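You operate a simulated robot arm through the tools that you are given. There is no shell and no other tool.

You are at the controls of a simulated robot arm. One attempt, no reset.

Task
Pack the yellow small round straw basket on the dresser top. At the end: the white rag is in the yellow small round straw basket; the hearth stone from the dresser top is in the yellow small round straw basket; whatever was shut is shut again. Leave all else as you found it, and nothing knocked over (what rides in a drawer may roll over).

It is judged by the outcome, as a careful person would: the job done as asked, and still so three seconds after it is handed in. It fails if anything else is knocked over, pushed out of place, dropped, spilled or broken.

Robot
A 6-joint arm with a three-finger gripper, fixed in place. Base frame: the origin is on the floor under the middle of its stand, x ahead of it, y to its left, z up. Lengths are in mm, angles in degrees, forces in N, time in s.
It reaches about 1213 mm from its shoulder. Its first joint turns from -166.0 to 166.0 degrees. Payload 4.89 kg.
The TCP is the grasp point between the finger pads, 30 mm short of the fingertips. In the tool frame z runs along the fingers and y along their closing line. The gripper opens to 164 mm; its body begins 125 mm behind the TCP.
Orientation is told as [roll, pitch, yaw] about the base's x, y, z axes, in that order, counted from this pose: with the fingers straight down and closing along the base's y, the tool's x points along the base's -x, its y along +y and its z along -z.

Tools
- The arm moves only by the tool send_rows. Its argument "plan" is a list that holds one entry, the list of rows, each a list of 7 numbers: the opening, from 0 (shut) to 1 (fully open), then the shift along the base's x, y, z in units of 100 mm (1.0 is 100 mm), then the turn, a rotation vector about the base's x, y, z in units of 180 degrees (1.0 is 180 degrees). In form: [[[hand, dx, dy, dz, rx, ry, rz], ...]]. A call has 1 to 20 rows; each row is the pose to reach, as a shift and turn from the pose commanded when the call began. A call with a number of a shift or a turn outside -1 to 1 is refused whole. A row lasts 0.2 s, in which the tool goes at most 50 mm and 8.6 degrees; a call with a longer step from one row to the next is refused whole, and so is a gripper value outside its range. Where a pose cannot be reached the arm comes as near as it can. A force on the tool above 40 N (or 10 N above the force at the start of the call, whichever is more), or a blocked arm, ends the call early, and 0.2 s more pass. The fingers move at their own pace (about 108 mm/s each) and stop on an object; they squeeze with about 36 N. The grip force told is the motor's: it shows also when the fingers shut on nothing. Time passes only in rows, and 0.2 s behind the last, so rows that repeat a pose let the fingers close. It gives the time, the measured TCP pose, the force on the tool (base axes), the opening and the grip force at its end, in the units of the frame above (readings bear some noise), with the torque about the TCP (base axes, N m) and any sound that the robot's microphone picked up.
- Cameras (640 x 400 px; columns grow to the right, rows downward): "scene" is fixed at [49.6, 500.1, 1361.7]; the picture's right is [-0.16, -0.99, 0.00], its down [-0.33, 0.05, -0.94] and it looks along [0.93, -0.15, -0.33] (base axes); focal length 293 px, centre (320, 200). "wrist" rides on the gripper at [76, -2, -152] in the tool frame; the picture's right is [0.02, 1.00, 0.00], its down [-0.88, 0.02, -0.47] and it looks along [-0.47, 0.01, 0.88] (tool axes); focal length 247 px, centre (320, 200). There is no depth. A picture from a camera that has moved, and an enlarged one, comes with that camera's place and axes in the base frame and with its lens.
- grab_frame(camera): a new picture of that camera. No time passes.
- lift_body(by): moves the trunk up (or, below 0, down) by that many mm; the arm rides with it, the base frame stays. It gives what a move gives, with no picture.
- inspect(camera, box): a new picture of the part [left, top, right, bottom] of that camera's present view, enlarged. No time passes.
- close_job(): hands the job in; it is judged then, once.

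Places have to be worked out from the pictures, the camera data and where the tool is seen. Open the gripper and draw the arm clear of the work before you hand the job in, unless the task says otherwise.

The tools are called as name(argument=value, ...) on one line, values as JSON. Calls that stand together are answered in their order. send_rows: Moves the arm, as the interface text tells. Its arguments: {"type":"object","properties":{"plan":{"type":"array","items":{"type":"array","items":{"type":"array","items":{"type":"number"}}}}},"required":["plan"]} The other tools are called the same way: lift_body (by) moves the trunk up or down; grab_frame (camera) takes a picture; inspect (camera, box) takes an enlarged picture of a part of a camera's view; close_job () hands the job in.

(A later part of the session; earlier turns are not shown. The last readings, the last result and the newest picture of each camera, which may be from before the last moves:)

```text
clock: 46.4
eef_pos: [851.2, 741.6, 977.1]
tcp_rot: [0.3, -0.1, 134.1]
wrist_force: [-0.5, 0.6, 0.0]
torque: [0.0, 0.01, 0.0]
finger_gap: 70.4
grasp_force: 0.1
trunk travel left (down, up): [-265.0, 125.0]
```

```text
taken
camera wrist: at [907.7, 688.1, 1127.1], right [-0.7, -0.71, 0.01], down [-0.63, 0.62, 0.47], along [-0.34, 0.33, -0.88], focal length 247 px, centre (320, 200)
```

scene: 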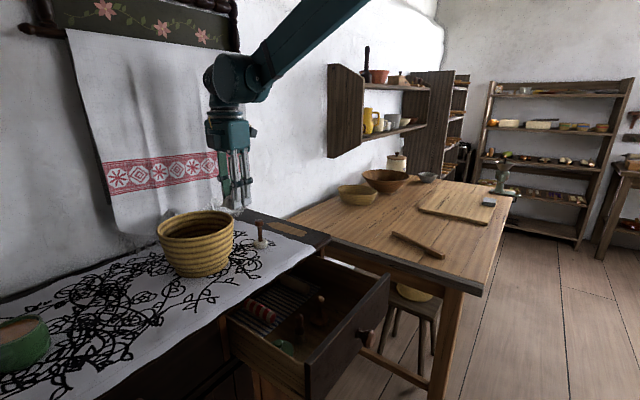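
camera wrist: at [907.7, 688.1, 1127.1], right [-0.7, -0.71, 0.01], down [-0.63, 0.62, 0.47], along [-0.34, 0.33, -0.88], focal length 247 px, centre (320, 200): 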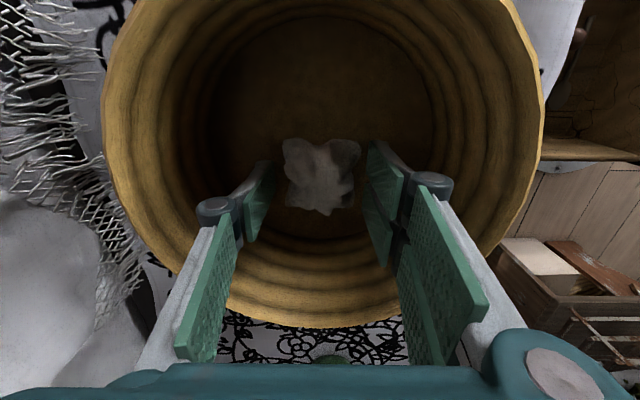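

Released. I rise straight up and check that the rag stays in the basket.

send_rows(plan=[[[0.43, 0, 0, 0.15, 0, 0, 0], [0.43, 0, 0, 0.35, 0, 0, 0], [0.43, 0, 0, 0.6, 0, 0, 0], [0.43, 0, 0, 0.8, 0, 0, 0], [0.43, 0, 0, 1.0, 0, 0, 0]]])

grab_frame(camera="wrist")

grab_frame(camera="scene")

```text
clock: 47.5
eef_pos: [851.6, 741.1, 1078.0]
tcp_rot: [0.3, -0.1, 134.2]
wrist_force: [0.3, 0.7, 0.1]
torque: [0.0, 0.01, 0.0]
finger_gap: 70.4
grasp_force: 0.0
trunk travel left (down, up): [-265.0, 125.0]
```

```text
taken
camera wrist: at [908.6, 688.3, 1229.8], right [-0.7, -0.71, 0.01], down [-0.63, 0.62, 0.47], along [-0.34, 0.33, -0.88], focal length 247 px, centre (320, 200)
```

wrist: 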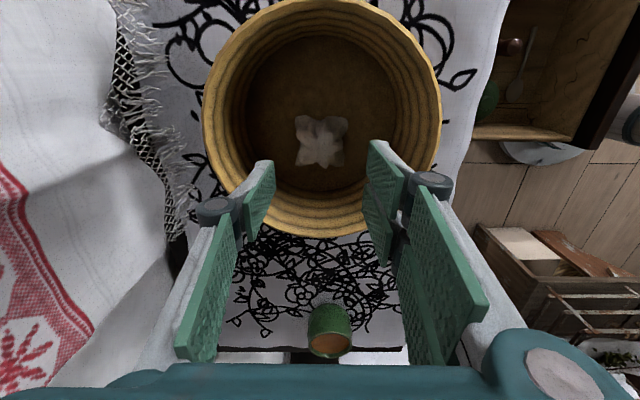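

```text
taken
```

scene: 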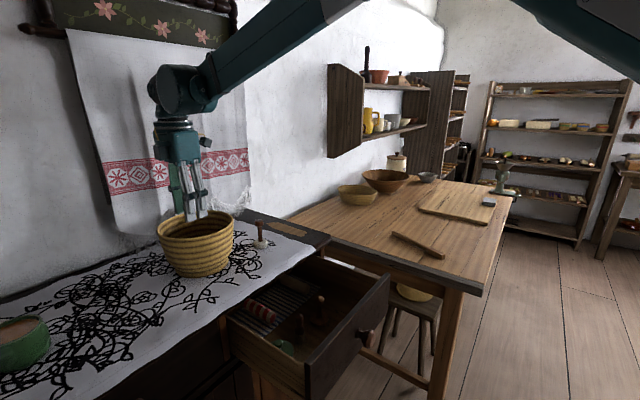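

The rag lies on the basket floor with free space toward the stone's side. Next I move above the stone at about (954, 557) for a precise look.

send_rows(plan=[[[0.43, 0.17, -0.3, 0, 0, 0, 0], [0.43, 0.34, -0.6, 0, 0, 0, 0], [0.43, 0.5, -0.9, 0, 0, 0, 0]]])

send_rows(plan=[[[0.43, 0.17, -0.3, 0, 0, 0, 0], [0.43, 0.34, -0.6, 0, 0, 0, 0], [0.43, 0.5, -0.92, 0, 0, 0, 0]]])

grab_frame(camera="wrist")

inspect(camera="scene", box=[190, 120, 330, 270])

```text
clock: 48.4
eef_pos: [902.4, 652.0, 1075.4]
tcp_rot: [0.3, 0.1, 134.3]
wrist_force: [-0.1, 0.6, -0.1]
torque: [-0.16, -0.09, 0.02]
finger_gap: 70.4
grasp_force: 0.0
trunk travel left (down, up): [-265.0, 125.0]
```

```text
clock: 49.1
eef_pos: [952.3, 560.4, 1077.5]
tcp_rot: [0.4, 0.1, 134.3]
wrist_force: [0.1, 0.6, 0.2]
torque: [-0.15, -0.05, -0.01]
finger_gap: 70.4
grasp_force: 0.0
trunk travel left (down, up): [-265.0, 125.0]
```

```text
taken
camera wrist: at [1007.9, 506.4, 1229.4], right [-0.7, -0.71, 0.01], down [-0.63, 0.62, 0.47], along [-0.34, 0.33, -0.88], focal length 247 px, centre (320, 200)
```

wrist: 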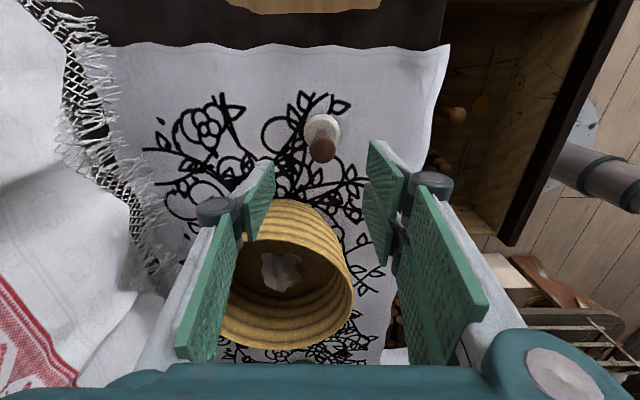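

```text
2.67 times, centred on (260, 195) of scene
camera zoom: at [49.6, 500.1, 1361.7], right [-0.16, -0.99, 0.0], down [-0.33, 0.05, -0.94], along [0.93, -0.15, -0.33], focal length 782 px, centre (480, 213)
```

zoom: 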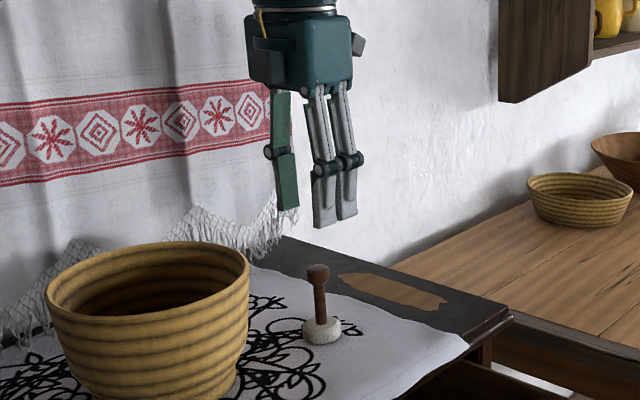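

The stone's handle is almost exactly under the tool axis. I zoom in to fine-tune.

inspect(camera="wrist", box=[280, 95, 370, 185])

```text
4.44 times, centred on (325, 140) of wrist
camera zoom: at [1007.9, 506.4, 1229.4], right [-0.7, -0.71, 0.01], down [-0.63, 0.62, 0.47], along [-0.34, 0.33, -0.88], focal length 1098 px, centre (298, 467)
```

zoom: 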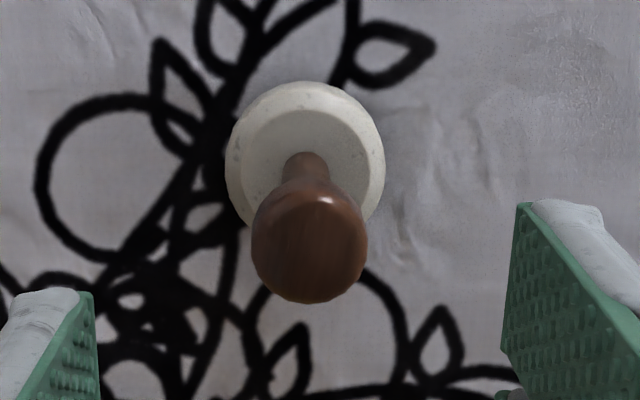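

Only about 2 mm off. I correct and descend in two steps toward z = 948, with the tips staying above the stone body.

send_rows(plan=[[[0.43, -0.015, -0.015, -0.25, 0, 0, 0], [0.43, -0.015, -0.015, -0.5, 0, 0, 0], [0.43, -0.015, -0.015, -0.75, 0, 0, 0], [0.43, -0.015, -0.015, -0.95, 0, 0, 0]]])

grab_frame(camera="wrist")

inspect(camera="scene", box=[220, 170, 310, 270])

```text
clock: 50.1
eef_pos: [949.6, 558.0, 977.9]
tcp_rot: [0.3, -0.1, 134.2]
wrist_force: [0.0, -1.1, -0.4]
torque: [0.02, 0.0, 0.01]
finger_gap: 70.5
grasp_force: 0.1
trunk travel left (down, up): [-265.0, 125.0]
```

```text
taken
camera wrist: at [1005.6, 505.2, 1130.1], right [-0.7, -0.71, 0.01], down [-0.63, 0.62, 0.47], along [-0.34, 0.33, -0.88], focal length 247 px, centre (320, 200)
```

wrist: 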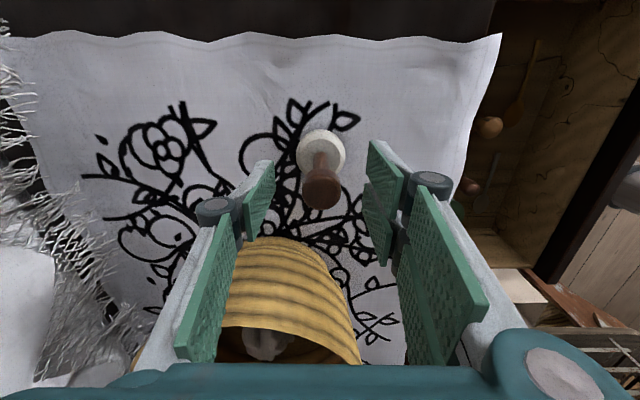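

```text
4.00 times, centred on (265, 220) of scene
camera zoom: at [49.6, 500.1, 1361.7], right [-0.16, -0.99, 0.0], down [-0.33, 0.05, -0.94], along [0.93, -0.15, -0.33], focal length 1173 px, centre (540, 120)
```

zoom: 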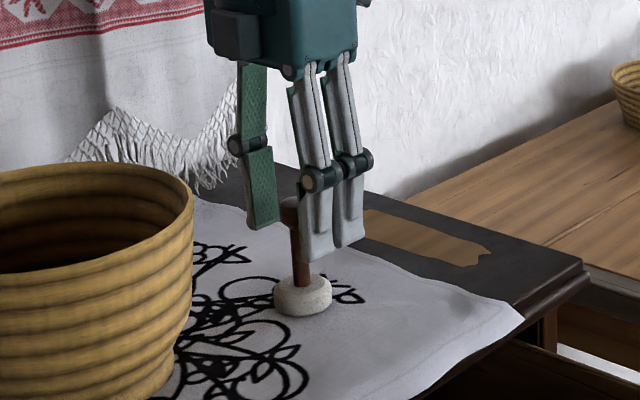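

The handle sits between the fingers. I go down the last 28 mm and close on it.

send_rows(plan=[[[0.43, 0, 0, -0.1, 0, 0, 0], [0.43, 0, 0, -0.2, 0, 0, 0], [0.43, 0, 0, -0.28, 0, 0, 0], [0.35, 0, 0, -0.28, 0, 0, 0], [0.28, 0, 0, -0.28, 0, 0, 0], [0.2, 0, 0, -0.28, 0, 0, 0], [0.1, 0, 0, -0.28, 0, 0, 0], [0, 0, 0, -0.28, 0, 0, 0], [0, 0, 0, -0.28, 0, 0, 0]]])

grab_frame(camera="wrist")

inspect(camera="scene", box=[220, 170, 310, 270])

```text
clock: 52.1
eef_pos: [951.8, 557.8, 950.6]
tcp_rot: [0.2, -0.1, 134.2]
wrist_force: [0.7, 0.0, -0.5]
torque: [-0.04, -0.02, -0.05]
finger_gap: 23.6
grasp_force: 35.3
trunk travel left (down, up): [-265.0, 125.0]
```

```text
taken
camera wrist: at [1006.7, 505.2, 1102.9], right [-0.7, -0.71, 0.01], down [-0.63, 0.62, 0.47], along [-0.34, 0.33, -0.88], focal length 247 px, centre (320, 200)
```

wrist: 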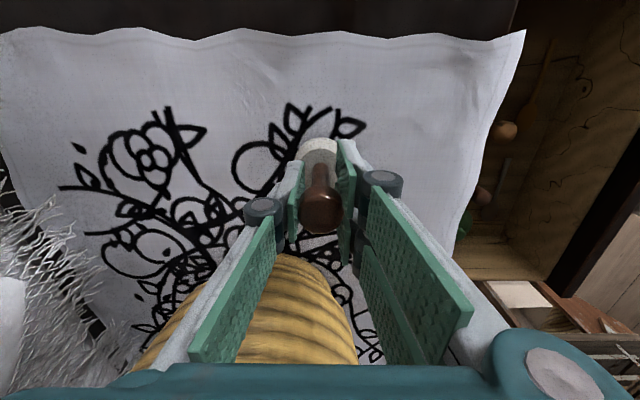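

```text
4.00 times, centred on (265, 220) of scene
camera zoom: at [49.6, 500.1, 1361.7], right [-0.16, -0.99, 0.0], down [-0.33, 0.05, -0.94], along [0.93, -0.15, -0.33], focal length 1173 px, centre (540, 120)
```

zoom: 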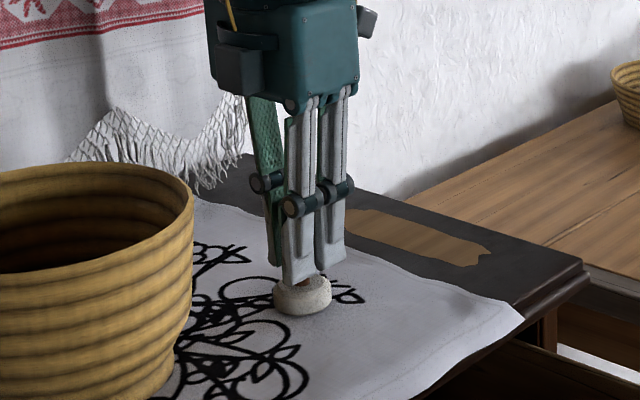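

Gripped at 23.6 mm on the handle. I lift straight up about 170 mm to clear the basket rim.

send_rows(plan=[[[0, 0, 0, 0.1, 0, 0, 0], [0, 0, 0, 0.25, 0, 0, 0], [0, 0, 0, 0.5, 0, 0, 0], [0, 0, 0, 0.75, 0, 0, 0], [0, 0, 0, 1.0, 0, 0, 0]]])

send_rows(plan=[[[0, 0, 0, 0.25, 0, 0, 0], [0, 0, 0, 0.5, 0, 0, 0], [0, 0, 0, 0.75, 0, 0, 0]]])

grab_frame(camera="wrist")

inspect(camera="scene", box=[120, 100, 320, 270])

```text
clock: 53.4
eef_pos: [949.4, 555.8, 1053.4]
tcp_rot: [0.3, -0.1, 134.1]
wrist_force: [0.7, 1.0, -0.8]
torque: [-0.01, 0.0, 0.01]
finger_gap: 23.9
grasp_force: 36.1
trunk travel left (down, up): [-265.0, 125.0]
```

```text
clock: 54.1
eef_pos: [948.6, 560.3, 1126.0]
tcp_rot: [0.3, -0.1, 134.2]
wrist_force: [0.6, -0.3, -1.2]
torque: [-0.02, 0.01, -0.01]
finger_gap: 23.7
grasp_force: 36.2
trunk travel left (down, up): [-265.0, 125.0]
```

```text
taken
camera wrist: at [1005.5, 507.5, 1278.9], right [-0.7, -0.71, 0.01], down [-0.63, 0.62, 0.47], along [-0.34, 0.33, -0.88], focal length 247 px, centre (320, 200)
```

wrist: 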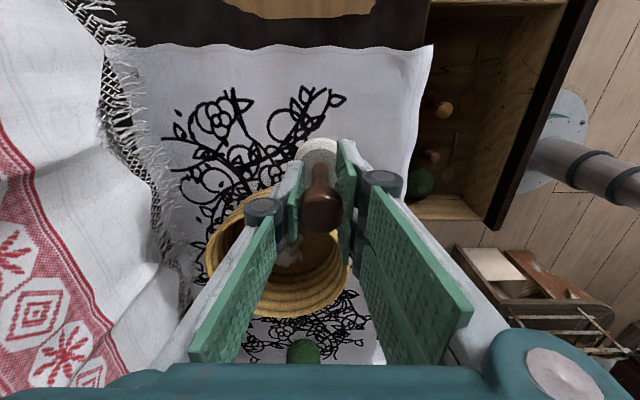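

```text
2.35 times, centred on (220, 185) of scene
camera zoom: at [49.6, 500.1, 1361.7], right [-0.16, -0.99, 0.0], down [-0.33, 0.05, -0.94], along [0.93, -0.15, -0.33], focal length 690 px, centre (555, 235)
```

zoom: 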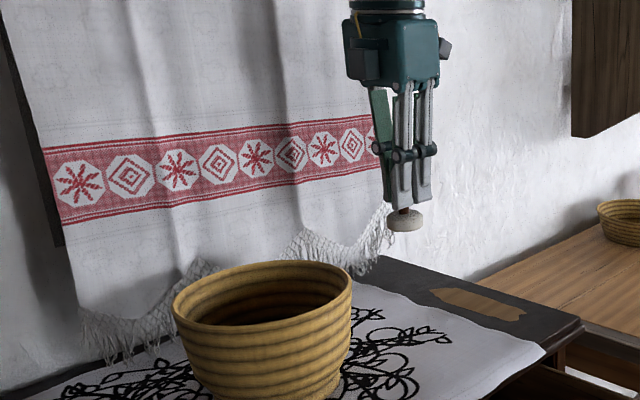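

The stone is held steady, well above the rim. I carry it over the right-hand half of the basket at about (882, 709), beside the rag.

send_rows(plan=[[[0, -0.15, 0.3, 0, 0, 0, 0], [0, -0.3, 0.6, 0, 0, 0, 0], [0, -0.4, 0.9, 0, 0, 0, 0]]])

send_rows(plan=[[[0, -0.13, 0.3, 0, 0, 0, 0], [0, -0.26, 0.59, 0, 0, 0, 0], [0, -0.26, 0.59, -0.2, 0, 0, 0]]])

grab_frame(camera="wrist")

inspect(camera="scene", box=[120, 100, 320, 290])

```text
clock: 55.0
eef_pos: [912.0, 647.8, 1128.3]
tcp_rot: [0.3, -0.1, 134.2]
wrist_force: [0.0, 0.3, -0.9]
torque: [0.08, -0.05, 0.0]
finger_gap: 23.8
grasp_force: 36.1
trunk travel left (down, up): [-265.0, 125.0]
```

```text
clock: 55.8
eef_pos: [884.8, 708.3, 1106.2]
tcp_rot: [0.3, 0.0, 134.2]
wrist_force: [-0.9, 0.7, -1.5]
torque: [-0.06, -0.15, 0.01]
finger_gap: 23.6
grasp_force: 35.9
trunk travel left (down, up): [-265.0, 125.0]
```

```text
taken
camera wrist: at [940.2, 654.8, 1257.3], right [-0.7, -0.71, 0.01], down [-0.63, 0.62, 0.47], along [-0.34, 0.33, -0.88], focal length 247 px, centre (320, 200)
```

wrist: 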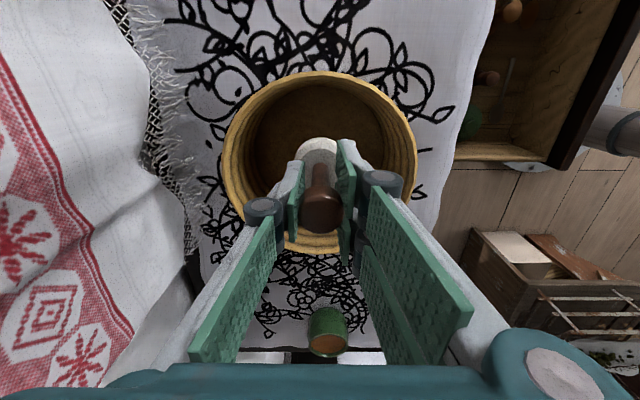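

```text
2.11 times, centred on (220, 195) of scene
camera zoom: at [49.6, 500.1, 1361.7], right [-0.16, -0.99, 0.0], down [-0.33, 0.05, -0.94], along [0.93, -0.15, -0.33], focal length 618 px, centre (530, 210)
```

zoom: 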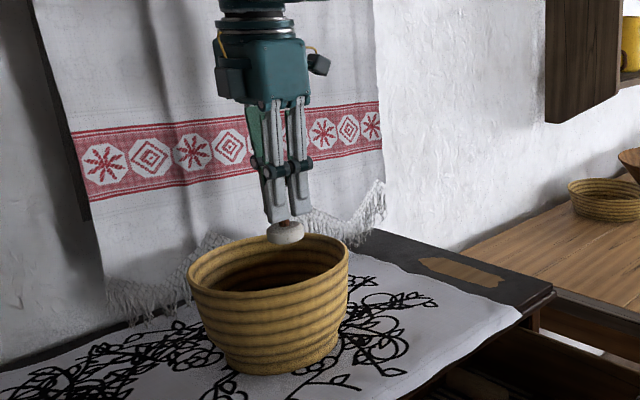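

The stone is 31 mm right of the basket centre, as intended. I lower it into the basket in two steps.

send_rows(plan=[[[0, -0.02, 0.02, -0.2, 0, 0, 0], [0, -0.02, 0.02, -0.4, 0, 0, 0], [0, -0.02, 0.02, -0.6, 0, 0, 0], [0, -0.02, 0.02, -0.8, 0, 0, 0]]])

grab_frame(camera="wrist")

inspect(camera="scene", box=[120, 100, 320, 290])

```text
clock: 56.8
eef_pos: [884.3, 705.6, 1032.6]
tcp_rot: [0.2, 0.0, 134.1]
wrist_force: [3.4, -0.8, 26.2]
torque: [0.53, 0.09, -0.03]
finger_gap: 23.9
grasp_force: 35.8
trunk travel left (down, up): [-265.0, 125.0]
stopped in row 4: the force on the tool passed its limit at 41 N (the readings are from after the stop); the commanded pose is now the measured one
```

```text
taken
camera wrist: at [940.0, 654.3, 1184.8], right [-0.7, -0.71, 0.0], down [-0.63, 0.62, 0.47], along [-0.34, 0.33, -0.88], focal length 247 px, centre (320, 200)
```

wrist: 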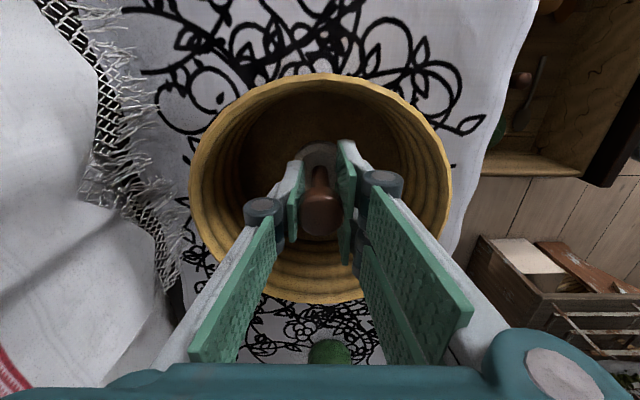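

```text
2.11 times, centred on (220, 195) of scene
camera zoom: at [49.6, 500.1, 1361.7], right [-0.16, -0.99, 0.0], down [-0.33, 0.05, -0.94], along [0.93, -0.15, -0.33], focal length 618 px, centre (530, 210)
```

zoom: 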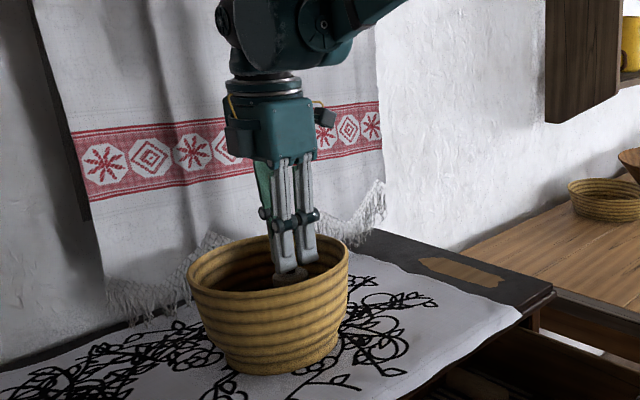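

Contact at z ≈ 1033: the torque points to something under the stone's inner edge, probably the rag. I'll raise 70 mm and look into the basket.

send_rows(plan=[[[0, 0, 0, 0.2, 0, 0, 0], [0, 0, 0, 0.45, 0, 0, 0], [0, 0, 0, 0.7, 0, 0, 0]]])

inspect(camera="wrist", box=[200, 50, 440, 270])

inspect(camera="scene", box=[140, 190, 280, 290])

```text
clock: 57.6
eef_pos: [884.9, 710.3, 1099.6]
tcp_rot: [0.3, 0.0, 134.2]
wrist_force: [0.1, 0.8, -1.7]
torque: [0.01, 0.03, 0.01]
finger_gap: 23.7
grasp_force: 36.4
trunk travel left (down, up): [-265.0, 125.0]
```

```text
1.82 times, centred on (320, 160) of wrist
camera zoom: at [939.8, 658.0, 1251.9], right [-0.7, -0.71, 0.01], down [-0.63, 0.62, 0.47], along [-0.34, 0.33, -0.88], focal length 449 px, centre (320, 273)
```

zoom: 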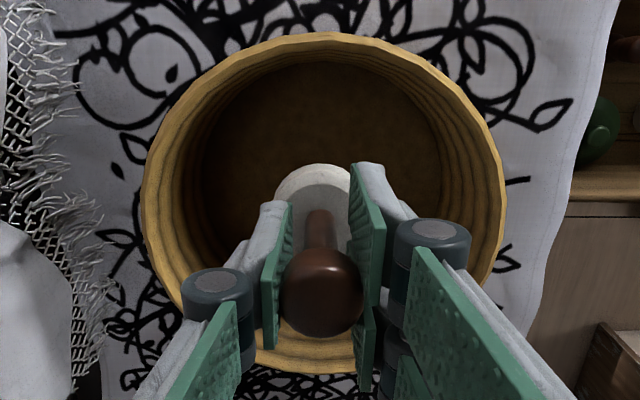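

```text
4.00 times, centred on (210, 240) of scene
camera zoom: at [49.6, 500.1, 1361.7], right [-0.16, -0.99, 0.0], down [-0.33, 0.05, -0.94], along [0.93, -0.15, -0.33], focal length 1173 px, centre (760, 40)
```

zoom: 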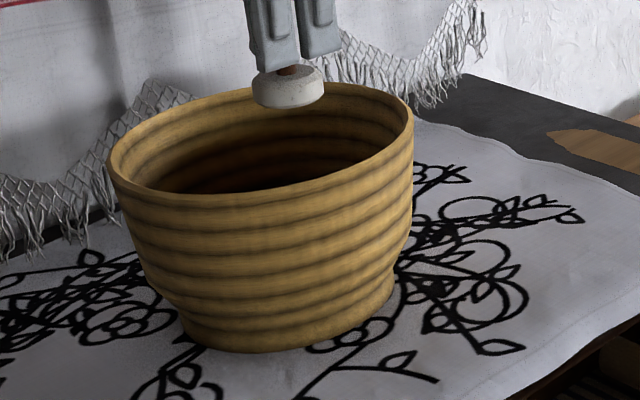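

The basket hasn't moved. The stone blocks my view, so I'll swing the hand to the far-left side, from where the camera looks straight down into the basket.

send_rows(plan=[[[0, 0, 0, 0.25, 0, 0, 0], [0, -0.25, 0.25, 0.3, 0, 0, 0], [0, -0.5, 0.5, 0.3, 0, 0, 0], [0, -0.75, 0.75, 0.3, 0, 0, 0]]])

grab_frame(camera="wrist")

inspect(camera="wrist", box=[200, 0, 440, 200])

```text
clock: 58.6
eef_pos: [810.9, 783.8, 1127.2]
tcp_rot: [0.3, -0.1, 134.0]
wrist_force: [0.6, -1.0, -2.0]
torque: [0.08, 0.08, -0.01]
finger_gap: 23.6
grasp_force: 36.0
trunk travel left (down, up): [-265.0, 125.0]
```

```text
taken
camera wrist: at [866.4, 731.6, 1279.4], right [-0.7, -0.71, 0.01], down [-0.62, 0.62, 0.47], along [-0.34, 0.33, -0.88], focal length 247 px, centre (320, 200)
```

wrist: 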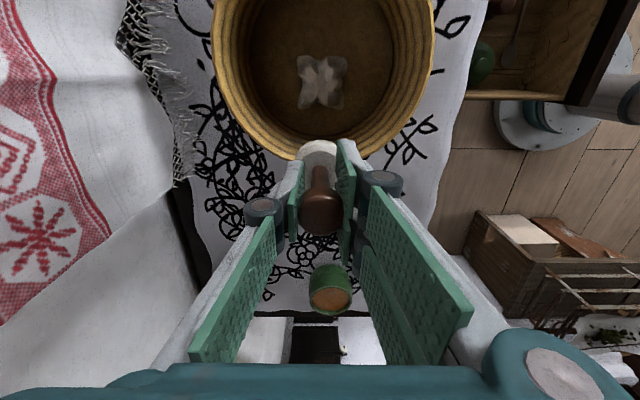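

```text
2.00 times, centred on (320, 100) of wrist
camera zoom: at [866.4, 731.6, 1279.4], right [-0.7, -0.71, 0.01], down [-0.62, 0.62, 0.47], along [-0.34, 0.33, -0.88], focal length 494 px, centre (320, 400)
```

zoom: 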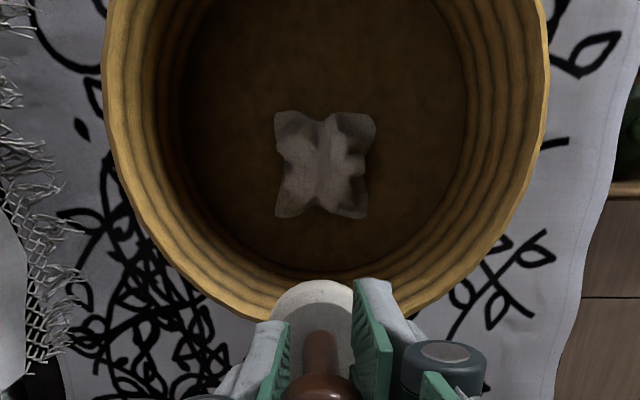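

Now I see it clearly: the rag spans from about 13 mm right to 50 mm left of the basket centre, so the stone's edge had met it. I'll set the stone about 42 mm right of centre, at (892, 699), which clears both rag and wall.

send_rows(plan=[[[0, 0.27, -0.28, 0, 0, 0, 0], [0, 0.54, -0.56, 0, 0, 0, 0], [0, 0.81, -0.84, 0, 0, 0, 0], [0, 0.81, -0.84, -0.25, 0, 0, 0], [0, 0.81, -0.84, -0.5, 0, 0, 0], [0, 0.81, -0.84, -0.7, 0, 0, 0]]])

grab_frame(camera="wrist")

inspect(camera="scene", box=[120, 130, 320, 290])

```text
clock: 60.0
eef_pos: [892.5, 698.6, 1061.2]
tcp_rot: [0.3, 0.1, 134.1]
wrist_force: [-1.2, 0.8, -1.5]
torque: [-0.02, -0.05, 0.01]
finger_gap: 23.7
grasp_force: 35.7
trunk travel left (down, up): [-265.0, 125.0]
```

```text
taken
camera wrist: at [948.3, 645.7, 1212.7], right [-0.7, -0.71, 0.01], down [-0.63, 0.62, 0.47], along [-0.34, 0.33, -0.88], focal length 247 px, centre (320, 200)
```

wrist: 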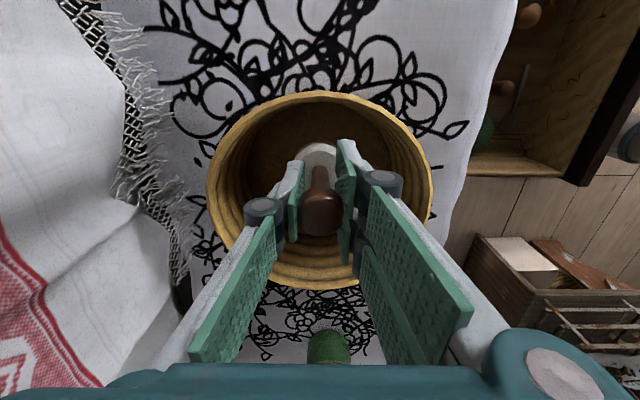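

```text
2.50 times, centred on (220, 210) of scene
camera zoom: at [49.6, 500.1, 1361.7], right [-0.16, -0.99, 0.0], down [-0.33, 0.05, -0.94], along [0.93, -0.15, -0.33], focal length 733 px, centre (570, 175)
```

zoom: 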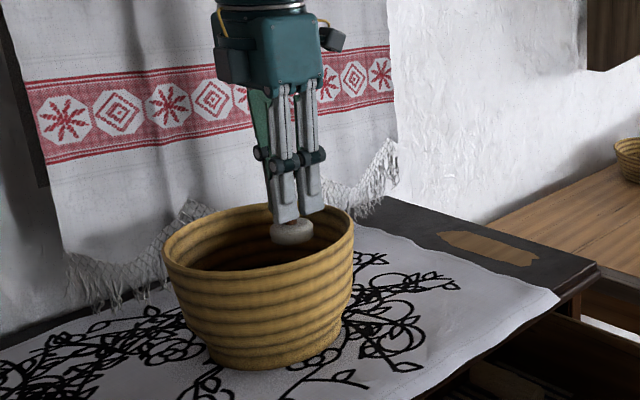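

Clearances look fine. I lower gently, letting the force limit protect if it touches.

send_rows(plan=[[[0, 0, 0, -0.1, 0, 0, 0], [0, 0, 0, -0.2, 0, 0, 0], [0, 0, 0, -0.28, 0, 0, 0], [0, 0, 0, -0.34, 0, 0, 0]]])

inspect(camera="wrist", box=[180, 60, 460, 310])

```text
clock: 61.0
eef_pos: [893.0, 701.4, 1026.5]
tcp_rot: [0.4, 0.0, 134.1]
wrist_force: [0.3, 0.3, -0.4]
torque: [0.01, -0.01, 0.0]
finger_gap: 23.3
grasp_force: 36.4
trunk travel left (down, up): [-265.0, 125.0]
```

```text
1.60 times, centred on (320, 185) of wrist
camera zoom: at [947.3, 647.1, 1177.9], right [-0.7, -0.71, 0.01], down [-0.62, 0.62, 0.47], along [-0.34, 0.33, -0.88], focal length 395 px, centre (320, 224)
```

zoom: 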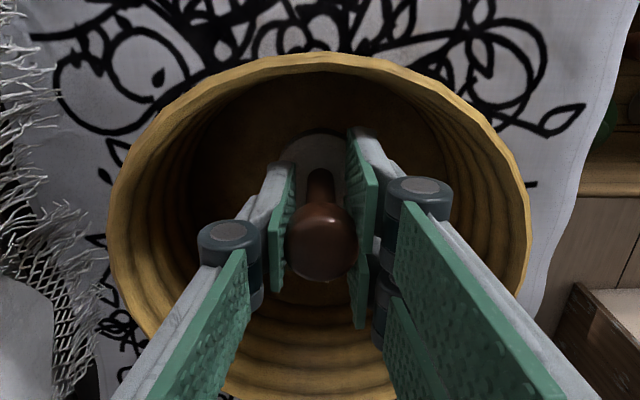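

No contact now, below the earlier contact height. Continuing down in small steps to seek the floor.

send_rows(plan=[[[0, 0, 0, -0.06, 0, 0, 0], [0, 0, 0, -0.12, 0, 0, 0], [0, 0, 0, -0.18, 0, 0, 0], [0, 0, 0, -0.23, 0, 0, 0]]])

inspect(camera="wrist", box=[180, 60, 460, 310])

inspect(camera="scene", box=[140, 190, 280, 290])

```text
clock: 62.0
eef_pos: [892.8, 700.0, 1003.3]
tcp_rot: [0.3, 0.0, 134.1]
wrist_force: [-0.2, -0.3, -1.3]
torque: [0.0, 0.0, -0.02]
finger_gap: 23.7
grasp_force: 36.0
trunk travel left (down, up): [-265.0, 125.0]
```

```text
1.60 times, centred on (320, 185) of wrist
camera zoom: at [947.0, 647.3, 1155.1], right [-0.7, -0.71, 0.01], down [-0.62, 0.62, 0.47], along [-0.34, 0.33, -0.88], focal length 395 px, centre (320, 224)
```

zoom: 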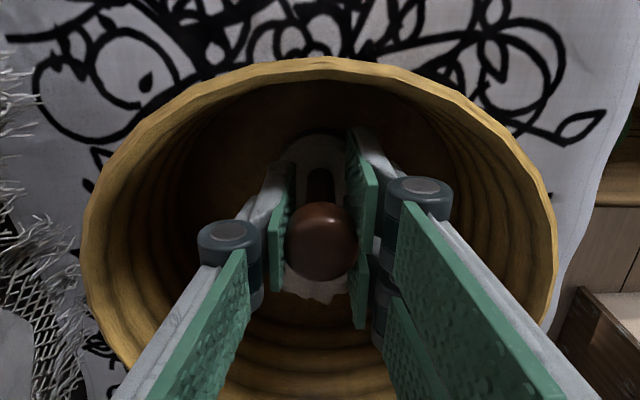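

```text
4.00 times, centred on (210, 240) of scene
camera zoom: at [49.6, 500.1, 1361.7], right [-0.16, -0.99, 0.0], down [-0.33, 0.05, -0.94], along [0.93, -0.15, -0.33], focal length 1173 px, centre (760, 40)
```

zoom: 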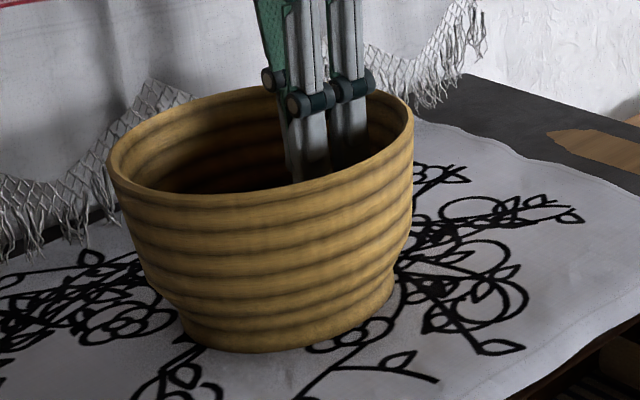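

Still no contact at 1003. A bit further down, 5 mm at a time.

send_rows(plan=[[[0, 0, 0, -0.05, 0, 0, 0], [0, 0, 0, -0.1, 0, 0, 0], [0, 0, 0, -0.15, 0, 0, 0], [0, 0, 0, -0.19, 0, 0, 0]]])

inspect(camera="wrist", box=[180, 60, 460, 310])

```text
clock: 62.6
eef_pos: [889.8, 699.8, 997.4]
tcp_rot: [0.2, 0.0, 134.2]
wrist_force: [-1.3, 5.0, 26.5]
torque: [0.0, -0.05, 0.03]
finger_gap: 23.3
grasp_force: 35.9
trunk travel left (down, up): [-265.0, 125.0]
stopped in row 3: the force on the tool passed its limit at 56 N (the readings are from after the stop); the commanded pose is now the measured one
```

```text
1.60 times, centred on (320, 185) of wrist
camera zoom: at [945.6, 647.8, 1149.5], right [-0.7, -0.71, 0.0], down [-0.63, 0.62, 0.47], along [-0.34, 0.33, -0.88], focal length 395 px, centre (320, 224)
```

zoom: 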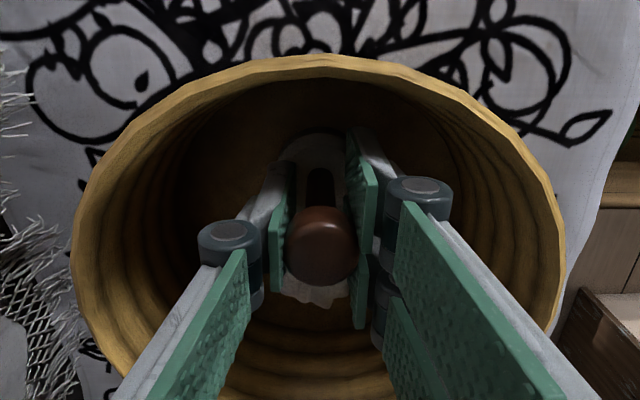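

Flat contact with no torque: the stone stands on the basket floor at about z = 919. I relieve the pressure by about 2 mm and open the fingers just enough to release.

send_rows(plan=[[[0, 0, 0, 0.02, 0, 0, 0], [0.15, 0, 0, 0.02, 0, 0, 0], [0.22, 0, 0, 0.02, 0, 0, 0], [0.27, 0, 0, 0.02, 0, 0, 0], [0.27, 0, 0, 0.02, 0, 0, 0]]])

inspect(camera="wrist", box=[180, 60, 460, 310])

```text
clock: 63.9
eef_pos: [890.9, 701.7, 996.9]
tcp_rot: [0.3, -0.1, 134.1]
wrist_force: [0.2, -0.6, -0.4]
torque: [0.0, -0.01, 0.01]
finger_gap: 44.5
grasp_force: 0.0
trunk travel left (down, up): [-265.0, 125.0]
```

```text
1.60 times, centred on (320, 185) of wrist
camera zoom: at [946.4, 648.2, 1148.9], right [-0.7, -0.71, 0.01], down [-0.63, 0.62, 0.47], along [-0.34, 0.33, -0.88], focal length 395 px, centre (320, 224)
```

zoom: 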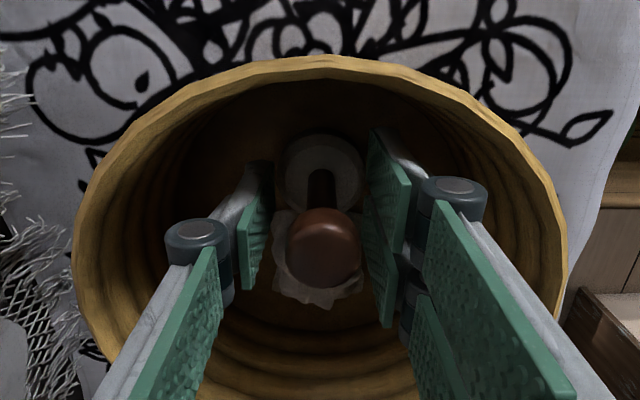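

The stone stands free. I rise straight up out of the basket.

send_rows(plan=[[[0.27, 0, 0, 0.1, 0, 0, 0], [0.27, 0, 0, 0.25, 0, 0, 0], [0.27, 0, 0, 0.4, 0, 0, 0], [0.27, 0, 0, 0.6, 0, 0, 0], [0.27, 0, 0, 0.8, 0, 0, 0], [0.27, 0, 0, 1.0, 0, 0, 0]]])

inspect(camera="wrist", box=[180, 40, 460, 290])

grab_frame(camera="scene")

```text
clock: 65.2
eef_pos: [890.7, 699.6, 1099.0]
tcp_rot: [0.3, -0.2, 134.2]
wrist_force: [-0.3, 0.1, -0.6]
torque: [0.0, 0.01, 0.02]
finger_gap: 44.1
grasp_force: 0.0
trunk travel left (down, up): [-265.0, 125.0]
```

```text
1.60 times, centred on (320, 165) of wrist
camera zoom: at [947.3, 647.1, 1250.0], right [-0.7, -0.71, 0.01], down [-0.63, 0.62, 0.47], along [-0.34, 0.33, -0.88], focal length 395 px, centre (320, 256)
```

zoom: 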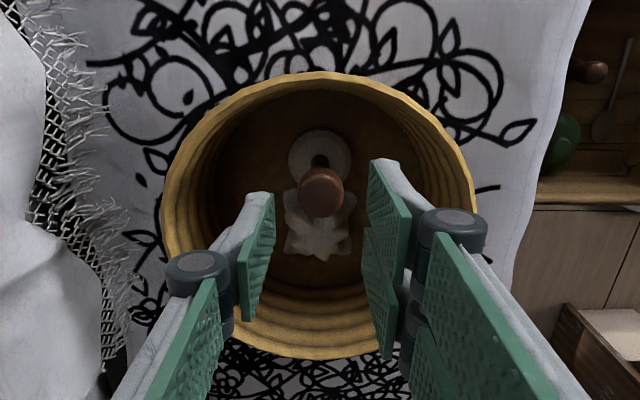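

```text
taken
```

scene: 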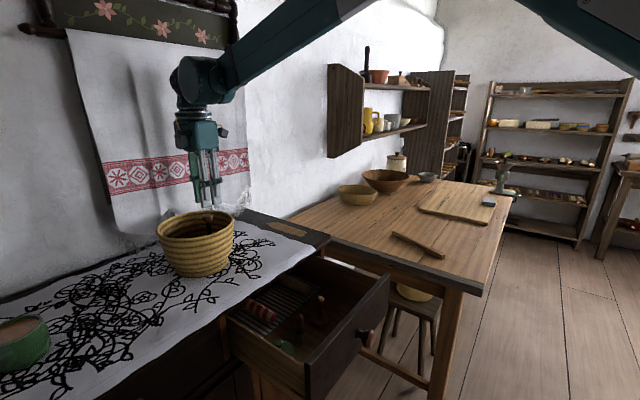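

Both items are in the basket. Now I take the hand back over the front of the dresser, clear of the drawer, to close it.

send_rows(plan=[[[0.27, -0.13, -0.28, 0.05, 0, 0, 0], [0.27, -0.27, -0.56, 0.1, 0, 0, 0], [0.27, -0.4, -0.84, 0.1, 0, 0, 0]]])

send_rows(plan=[[[0.1, -0.13, -0.28, 0, 0, 0, 0], [0.1, -0.27, -0.56, 0, 0, 0, 0], [0.0, -0.4, -0.84, 0, 0, 0, 0]]])

send_rows(plan=[[[0, -0.13, -0.28, 0, 0, 0, 0], [0, -0.27, -0.56, 0, 0, 0, 0], [0, -0.4, -0.84, 0, 0, 0, 0]]])

inspect(camera="scene", box=[120, 170, 400, 400])

```text
clock: 66.0
eef_pos: [853.1, 615.3, 1107.1]
tcp_rot: [0.3, 0.0, 134.2]
wrist_force: [-0.9, -0.1, -0.6]
torque: [0.0, 0.0, 0.01]
finger_gap: 44.4
grasp_force: 0.0
trunk travel left (down, up): [-265.0, 125.0]
```

```text
clock: 66.8
eef_pos: [810.3, 532.2, 1109.3]
tcp_rot: [0.3, 0.0, 134.2]
wrist_force: [-0.6, 1.1, -0.3]
torque: [-0.05, -0.06, -0.02]
finger_gap: 0.0
grasp_force: 35.8
trunk travel left (down, up): [-265.0, 125.0]
```

```text
clock: 67.7
eef_pos: [771.6, 448.8, 1106.0]
tcp_rot: [0.3, 0.1, 134.2]
wrist_force: [-0.2, 0.9, -0.2]
torque: [-0.07, 0.02, 0.0]
finger_gap: 0.0
grasp_force: 36.3
trunk travel left (down, up): [-265.0, 125.0]
```

```text
1.74 times, centred on (260, 285) of scene
camera zoom: at [49.6, 500.1, 1361.7], right [-0.16, -0.99, 0.0], down [-0.33, 0.05, -0.94], along [0.93, -0.15, -0.33], focal length 510 px, centre (424, 52)
```

zoom: 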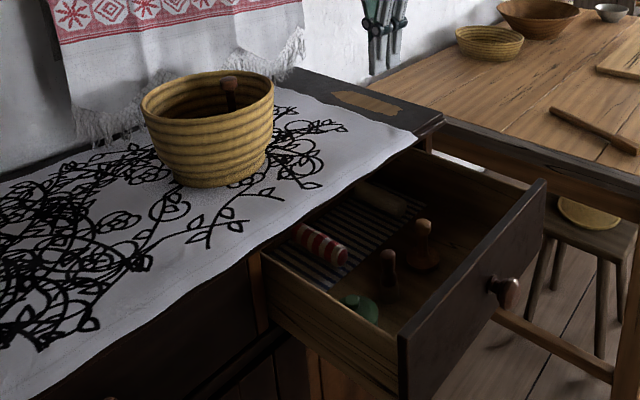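

The basket shows the stone's handle inside, and the drawer is open as I left it. I continue to a spot in front of the drawer face.

send_rows(plan=[[[0, -0.14, -0.28, 0, 0, 0, 0], [0, -0.28, -0.56, 0, 0, 0, 0], [0, -0.41, -0.85, 0, 0, 0, 0]]])

send_rows(plan=[[[0, -0.14, -0.28, 0, 0, 0, 0], [0, -0.28, -0.56, 0, 0, 0, 0], [0, -0.41, -0.85, 0, 0, 0, 0]]])

send_rows(plan=[[[0, -0.14, -0.28, 0, 0, 0, 0], [0, -0.28, -0.56, 0, 0, 0, 0], [0, -0.41, -0.85, 0, 0, 0, 0]]])

grab_frame(camera="wrist")

grab_frame(camera="scene")

```text
clock: 68.5
eef_pos: [725.8, 365.7, 1105.9]
tcp_rot: [0.3, -0.1, 134.2]
wrist_force: [-0.9, 0.8, 0.1]
torque: [-0.07, -0.04, 0.01]
finger_gap: 0.1
grasp_force: 36.1
trunk travel left (down, up): [-265.0, 125.0]
```

```text
clock: 69.2
eef_pos: [688.6, 277.7, 1103.4]
tcp_rot: [0.3, 0.0, 134.3]
wrist_force: [0.9, 0.5, -1.1]
torque: [-0.03, -0.05, 0.02]
finger_gap: 0.2
grasp_force: 36.0
trunk travel left (down, up): [-265.0, 125.0]
```

```text
clock: 70.0
eef_pos: [644.6, 193.7, 1106.1]
tcp_rot: [0.3, 0.0, 134.1]
wrist_force: [0.5, 0.5, -0.2]
torque: [-0.07, 0.02, -0.03]
finger_gap: 0.0
grasp_force: 36.3
trunk travel left (down, up): [-265.0, 125.0]
```

```text
taken
camera wrist: at [700.5, 140.6, 1258.5], right [-0.7, -0.71, 0.01], down [-0.63, 0.62, 0.47], along [-0.34, 0.33, -0.88], focal length 247 px, centre (320, 200)
```

wrist: 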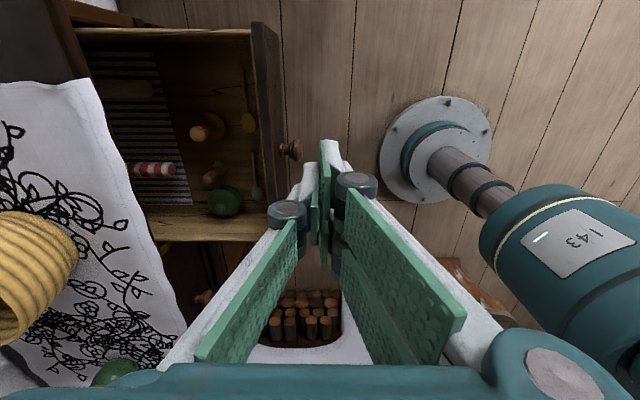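

```text
taken
```

scene: 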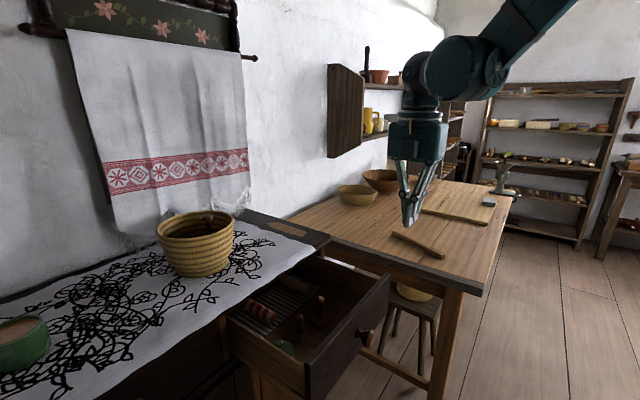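

The hand is in front of the panel (offset about 597 versus face at about 687). I lower the trunk back down so the arm can work at drawer height.

lift_body(by=-265)

grab_frame(camera="wrist")

grab_frame(camera="scene")

```text
clock: 72.8
eef_pos: [645.0, 193.4, 841.4]
tcp_rot: [0.3, -0.1, 134.1]
wrist_force: [-0.6, 0.4, 0.3]
torque: [0.02, -0.04, 0.0]
finger_gap: 0.1
grasp_force: 36.1
trunk travel left (down, up): [0.0, 390.0]
```

```text
taken
camera wrist: at [700.8, 140.5, 993.6], right [-0.7, -0.71, 0.01], down [-0.63, 0.62, 0.47], along [-0.34, 0.33, -0.88], focal length 247 px, centre (320, 200)
```

wrist: 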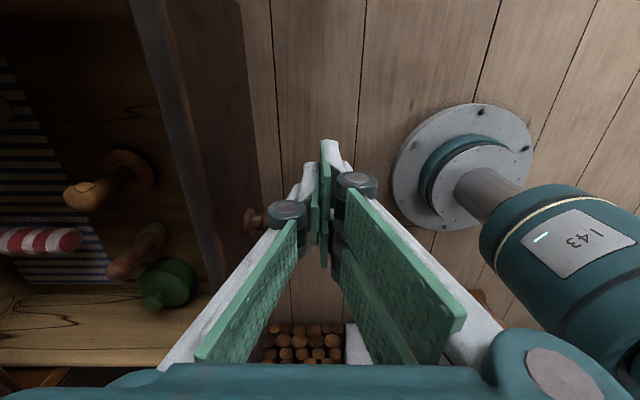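

```text
taken
```

scene: 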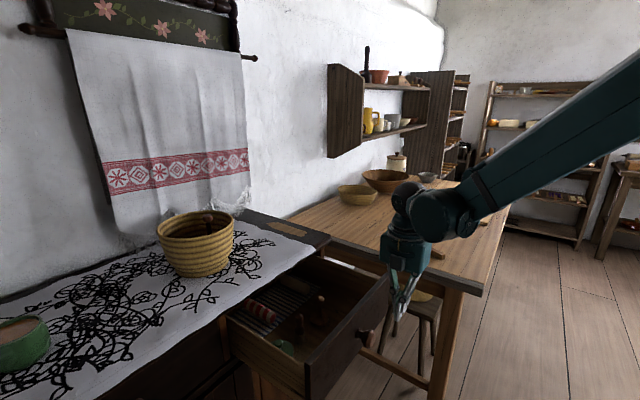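

I lean the closed hand 25° outward and lower it to panel height, staying about 60 mm in front of the face.

send_rows(plan=[[[0, 0, 0, -0.1, 0.024, -0.025, 0], [0, 0, 0, -0.2, 0.048, -0.05, 0], [0, 0, 0, -0.3, 0.072, -0.075, 0], [0, 0, 0, -0.37, 0.0968, -0.0996, 0]]])

grab_frame(camera="wrist")

inspect(camera="scene", box=[240, 200, 460, 370])

```text
clock: 73.8
eef_pos: [644.0, 194.3, 803.1]
tcp_rot: [-24.8, -0.1, 134.0]
wrist_force: [0.7, 0.2, -0.8]
torque: [0.0, 0.0, 0.02]
finger_gap: 0.2
grasp_force: 35.7
trunk travel left (down, up): [0.0, 390.0]
```

```text
taken
camera wrist: at [653.3, 96.6, 941.3], right [-0.64, -0.65, -0.42], down [-0.77, 0.48, 0.42], along [-0.07, 0.59, -0.8], focal length 247 px, centre (320, 200)
```

wrist: 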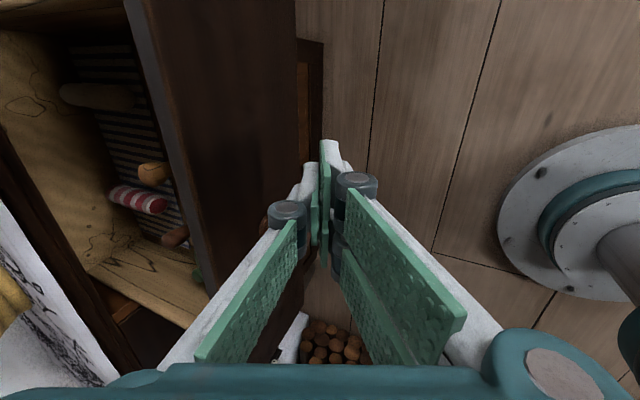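

```text
2.35 times, centred on (350, 285) of scene
camera zoom: at [49.6, 500.1, 1361.7], right [-0.16, -0.99, 0.0], down [-0.33, 0.05, -0.94], along [0.93, -0.15, -0.33], focal length 690 px, centre (249, 0)
```

zoom: 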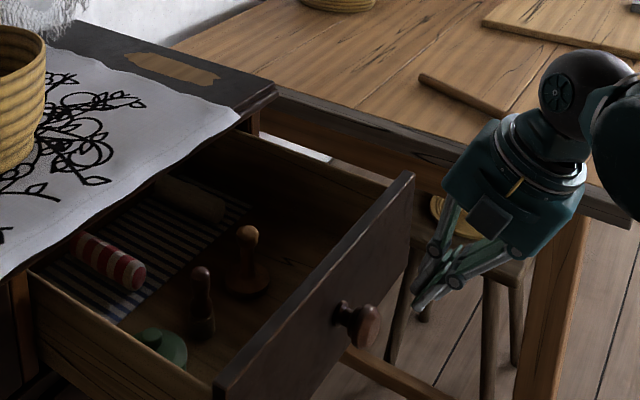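

All clear. I push along the normal, gently, in small rows.

send_rows(plan=[[[0, 0.14, 0.14, 0, 0, 0, 0], [0, 0.28, 0.27, 0, 0, 0, 0], [0, 0.38, 0.37, 0, 0, 0, 0], [0, 0.45, 0.44, 0, 0, 0, 0], [0, 0.52, 0.51, 0, 0, 0, 0], [0, 0.6, 0.58, 0, 0, 0, 0], [0, 0.68, 0.66, 0, 0, 0, 0]]])

grab_frame(camera="wrist")

inspect(camera="scene", box=[200, 200, 420, 370])

```text
clock: 75.4
eef_pos: [711.0, 259.0, 803.1]
tcp_rot: [-24.7, -0.1, 134.2]
wrist_force: [-0.8, -0.1, 0.7]
torque: [0.04, -0.04, 0.0]
finger_gap: 0.0
grasp_force: 36.4
trunk travel left (down, up): [0.0, 390.0]
```

```text
taken
camera wrist: at [720.6, 161.3, 942.2], right [-0.64, -0.65, -0.42], down [-0.77, 0.48, 0.42], along [-0.07, 0.59, -0.8], focal length 247 px, centre (320, 200)
```

wrist: 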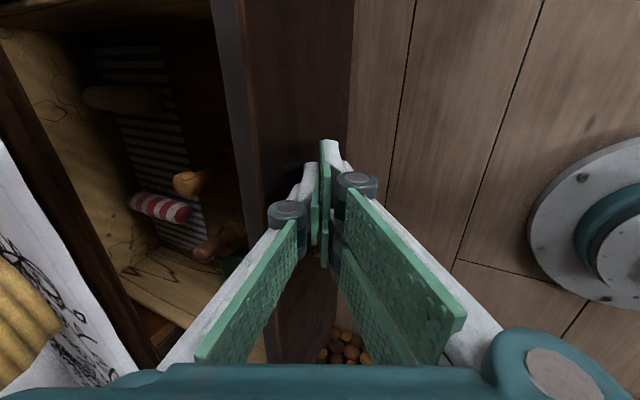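

```text
2.35 times, centred on (310, 285) of scene
camera zoom: at [49.6, 500.1, 1361.7], right [-0.16, -0.99, 0.0], down [-0.33, 0.05, -0.94], along [0.93, -0.15, -0.33], focal length 690 px, centre (344, 0)
```

zoom: 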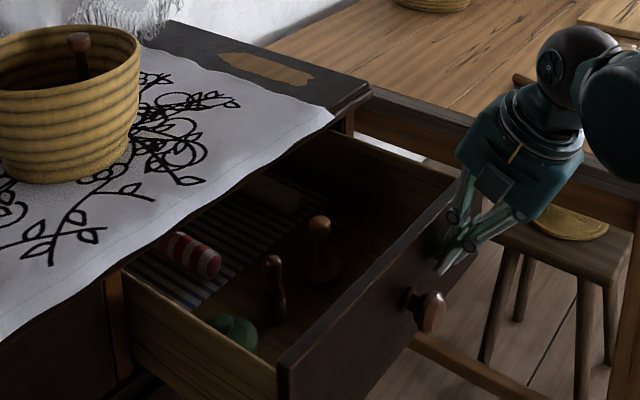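

It's pushing smoothly with low force. Continuing another 95 mm.

send_rows(plan=[[[0, 0.1, 0.098, 0, 0, 0, 0], [0, 0.2, 0.195, 0, 0, 0, 0], [0, 0.3, 0.293, 0, 0, 0, 0], [0, 0.4, 0.39, 0, 0, 0, 0], [0, 0.5, 0.488, 0, 0, 0, 0], [0, 0.6, 0.585, 0, 0, 0, 0], [0, 0.68, 0.66, 0, 0, 0, 0]]])

grab_frame(camera="wrist")

inspect(camera="scene", box=[200, 200, 420, 370])

```text
clock: 77.0
eef_pos: [782.3, 325.8, 804.9]
tcp_rot: [-24.8, 0.0, 134.2]
wrist_force: [-0.3, -0.4, -0.1]
torque: [0.05, -0.08, 0.0]
finger_gap: 0.0
grasp_force: 36.1
trunk travel left (down, up): [0.0, 390.0]
```

```text
taken
camera wrist: at [791.2, 227.4, 943.5], right [-0.64, -0.65, -0.42], down [-0.77, 0.48, 0.42], along [-0.07, 0.59, -0.8], focal length 247 px, centre (320, 200)
```

wrist: 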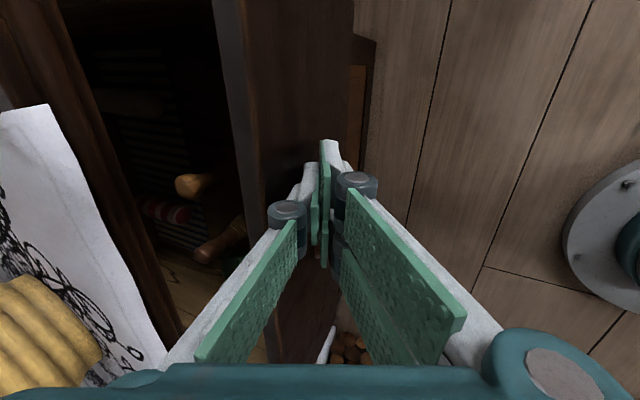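

```text
2.35 times, centred on (310, 285) of scene
camera zoom: at [49.6, 500.1, 1361.7], right [-0.16, -0.99, 0.0], down [-0.33, 0.05, -0.94], along [0.93, -0.15, -0.33], focal length 690 px, centre (344, 0)
```

zoom: 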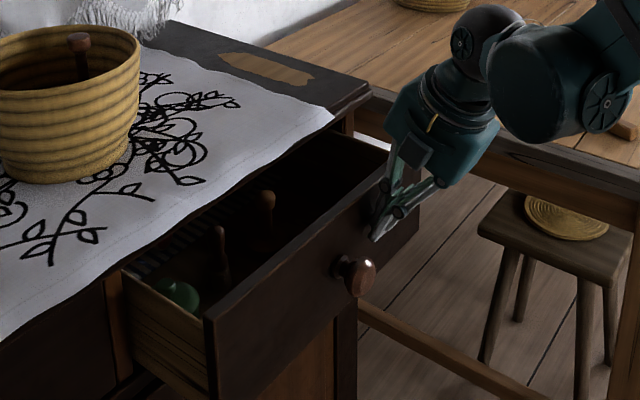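

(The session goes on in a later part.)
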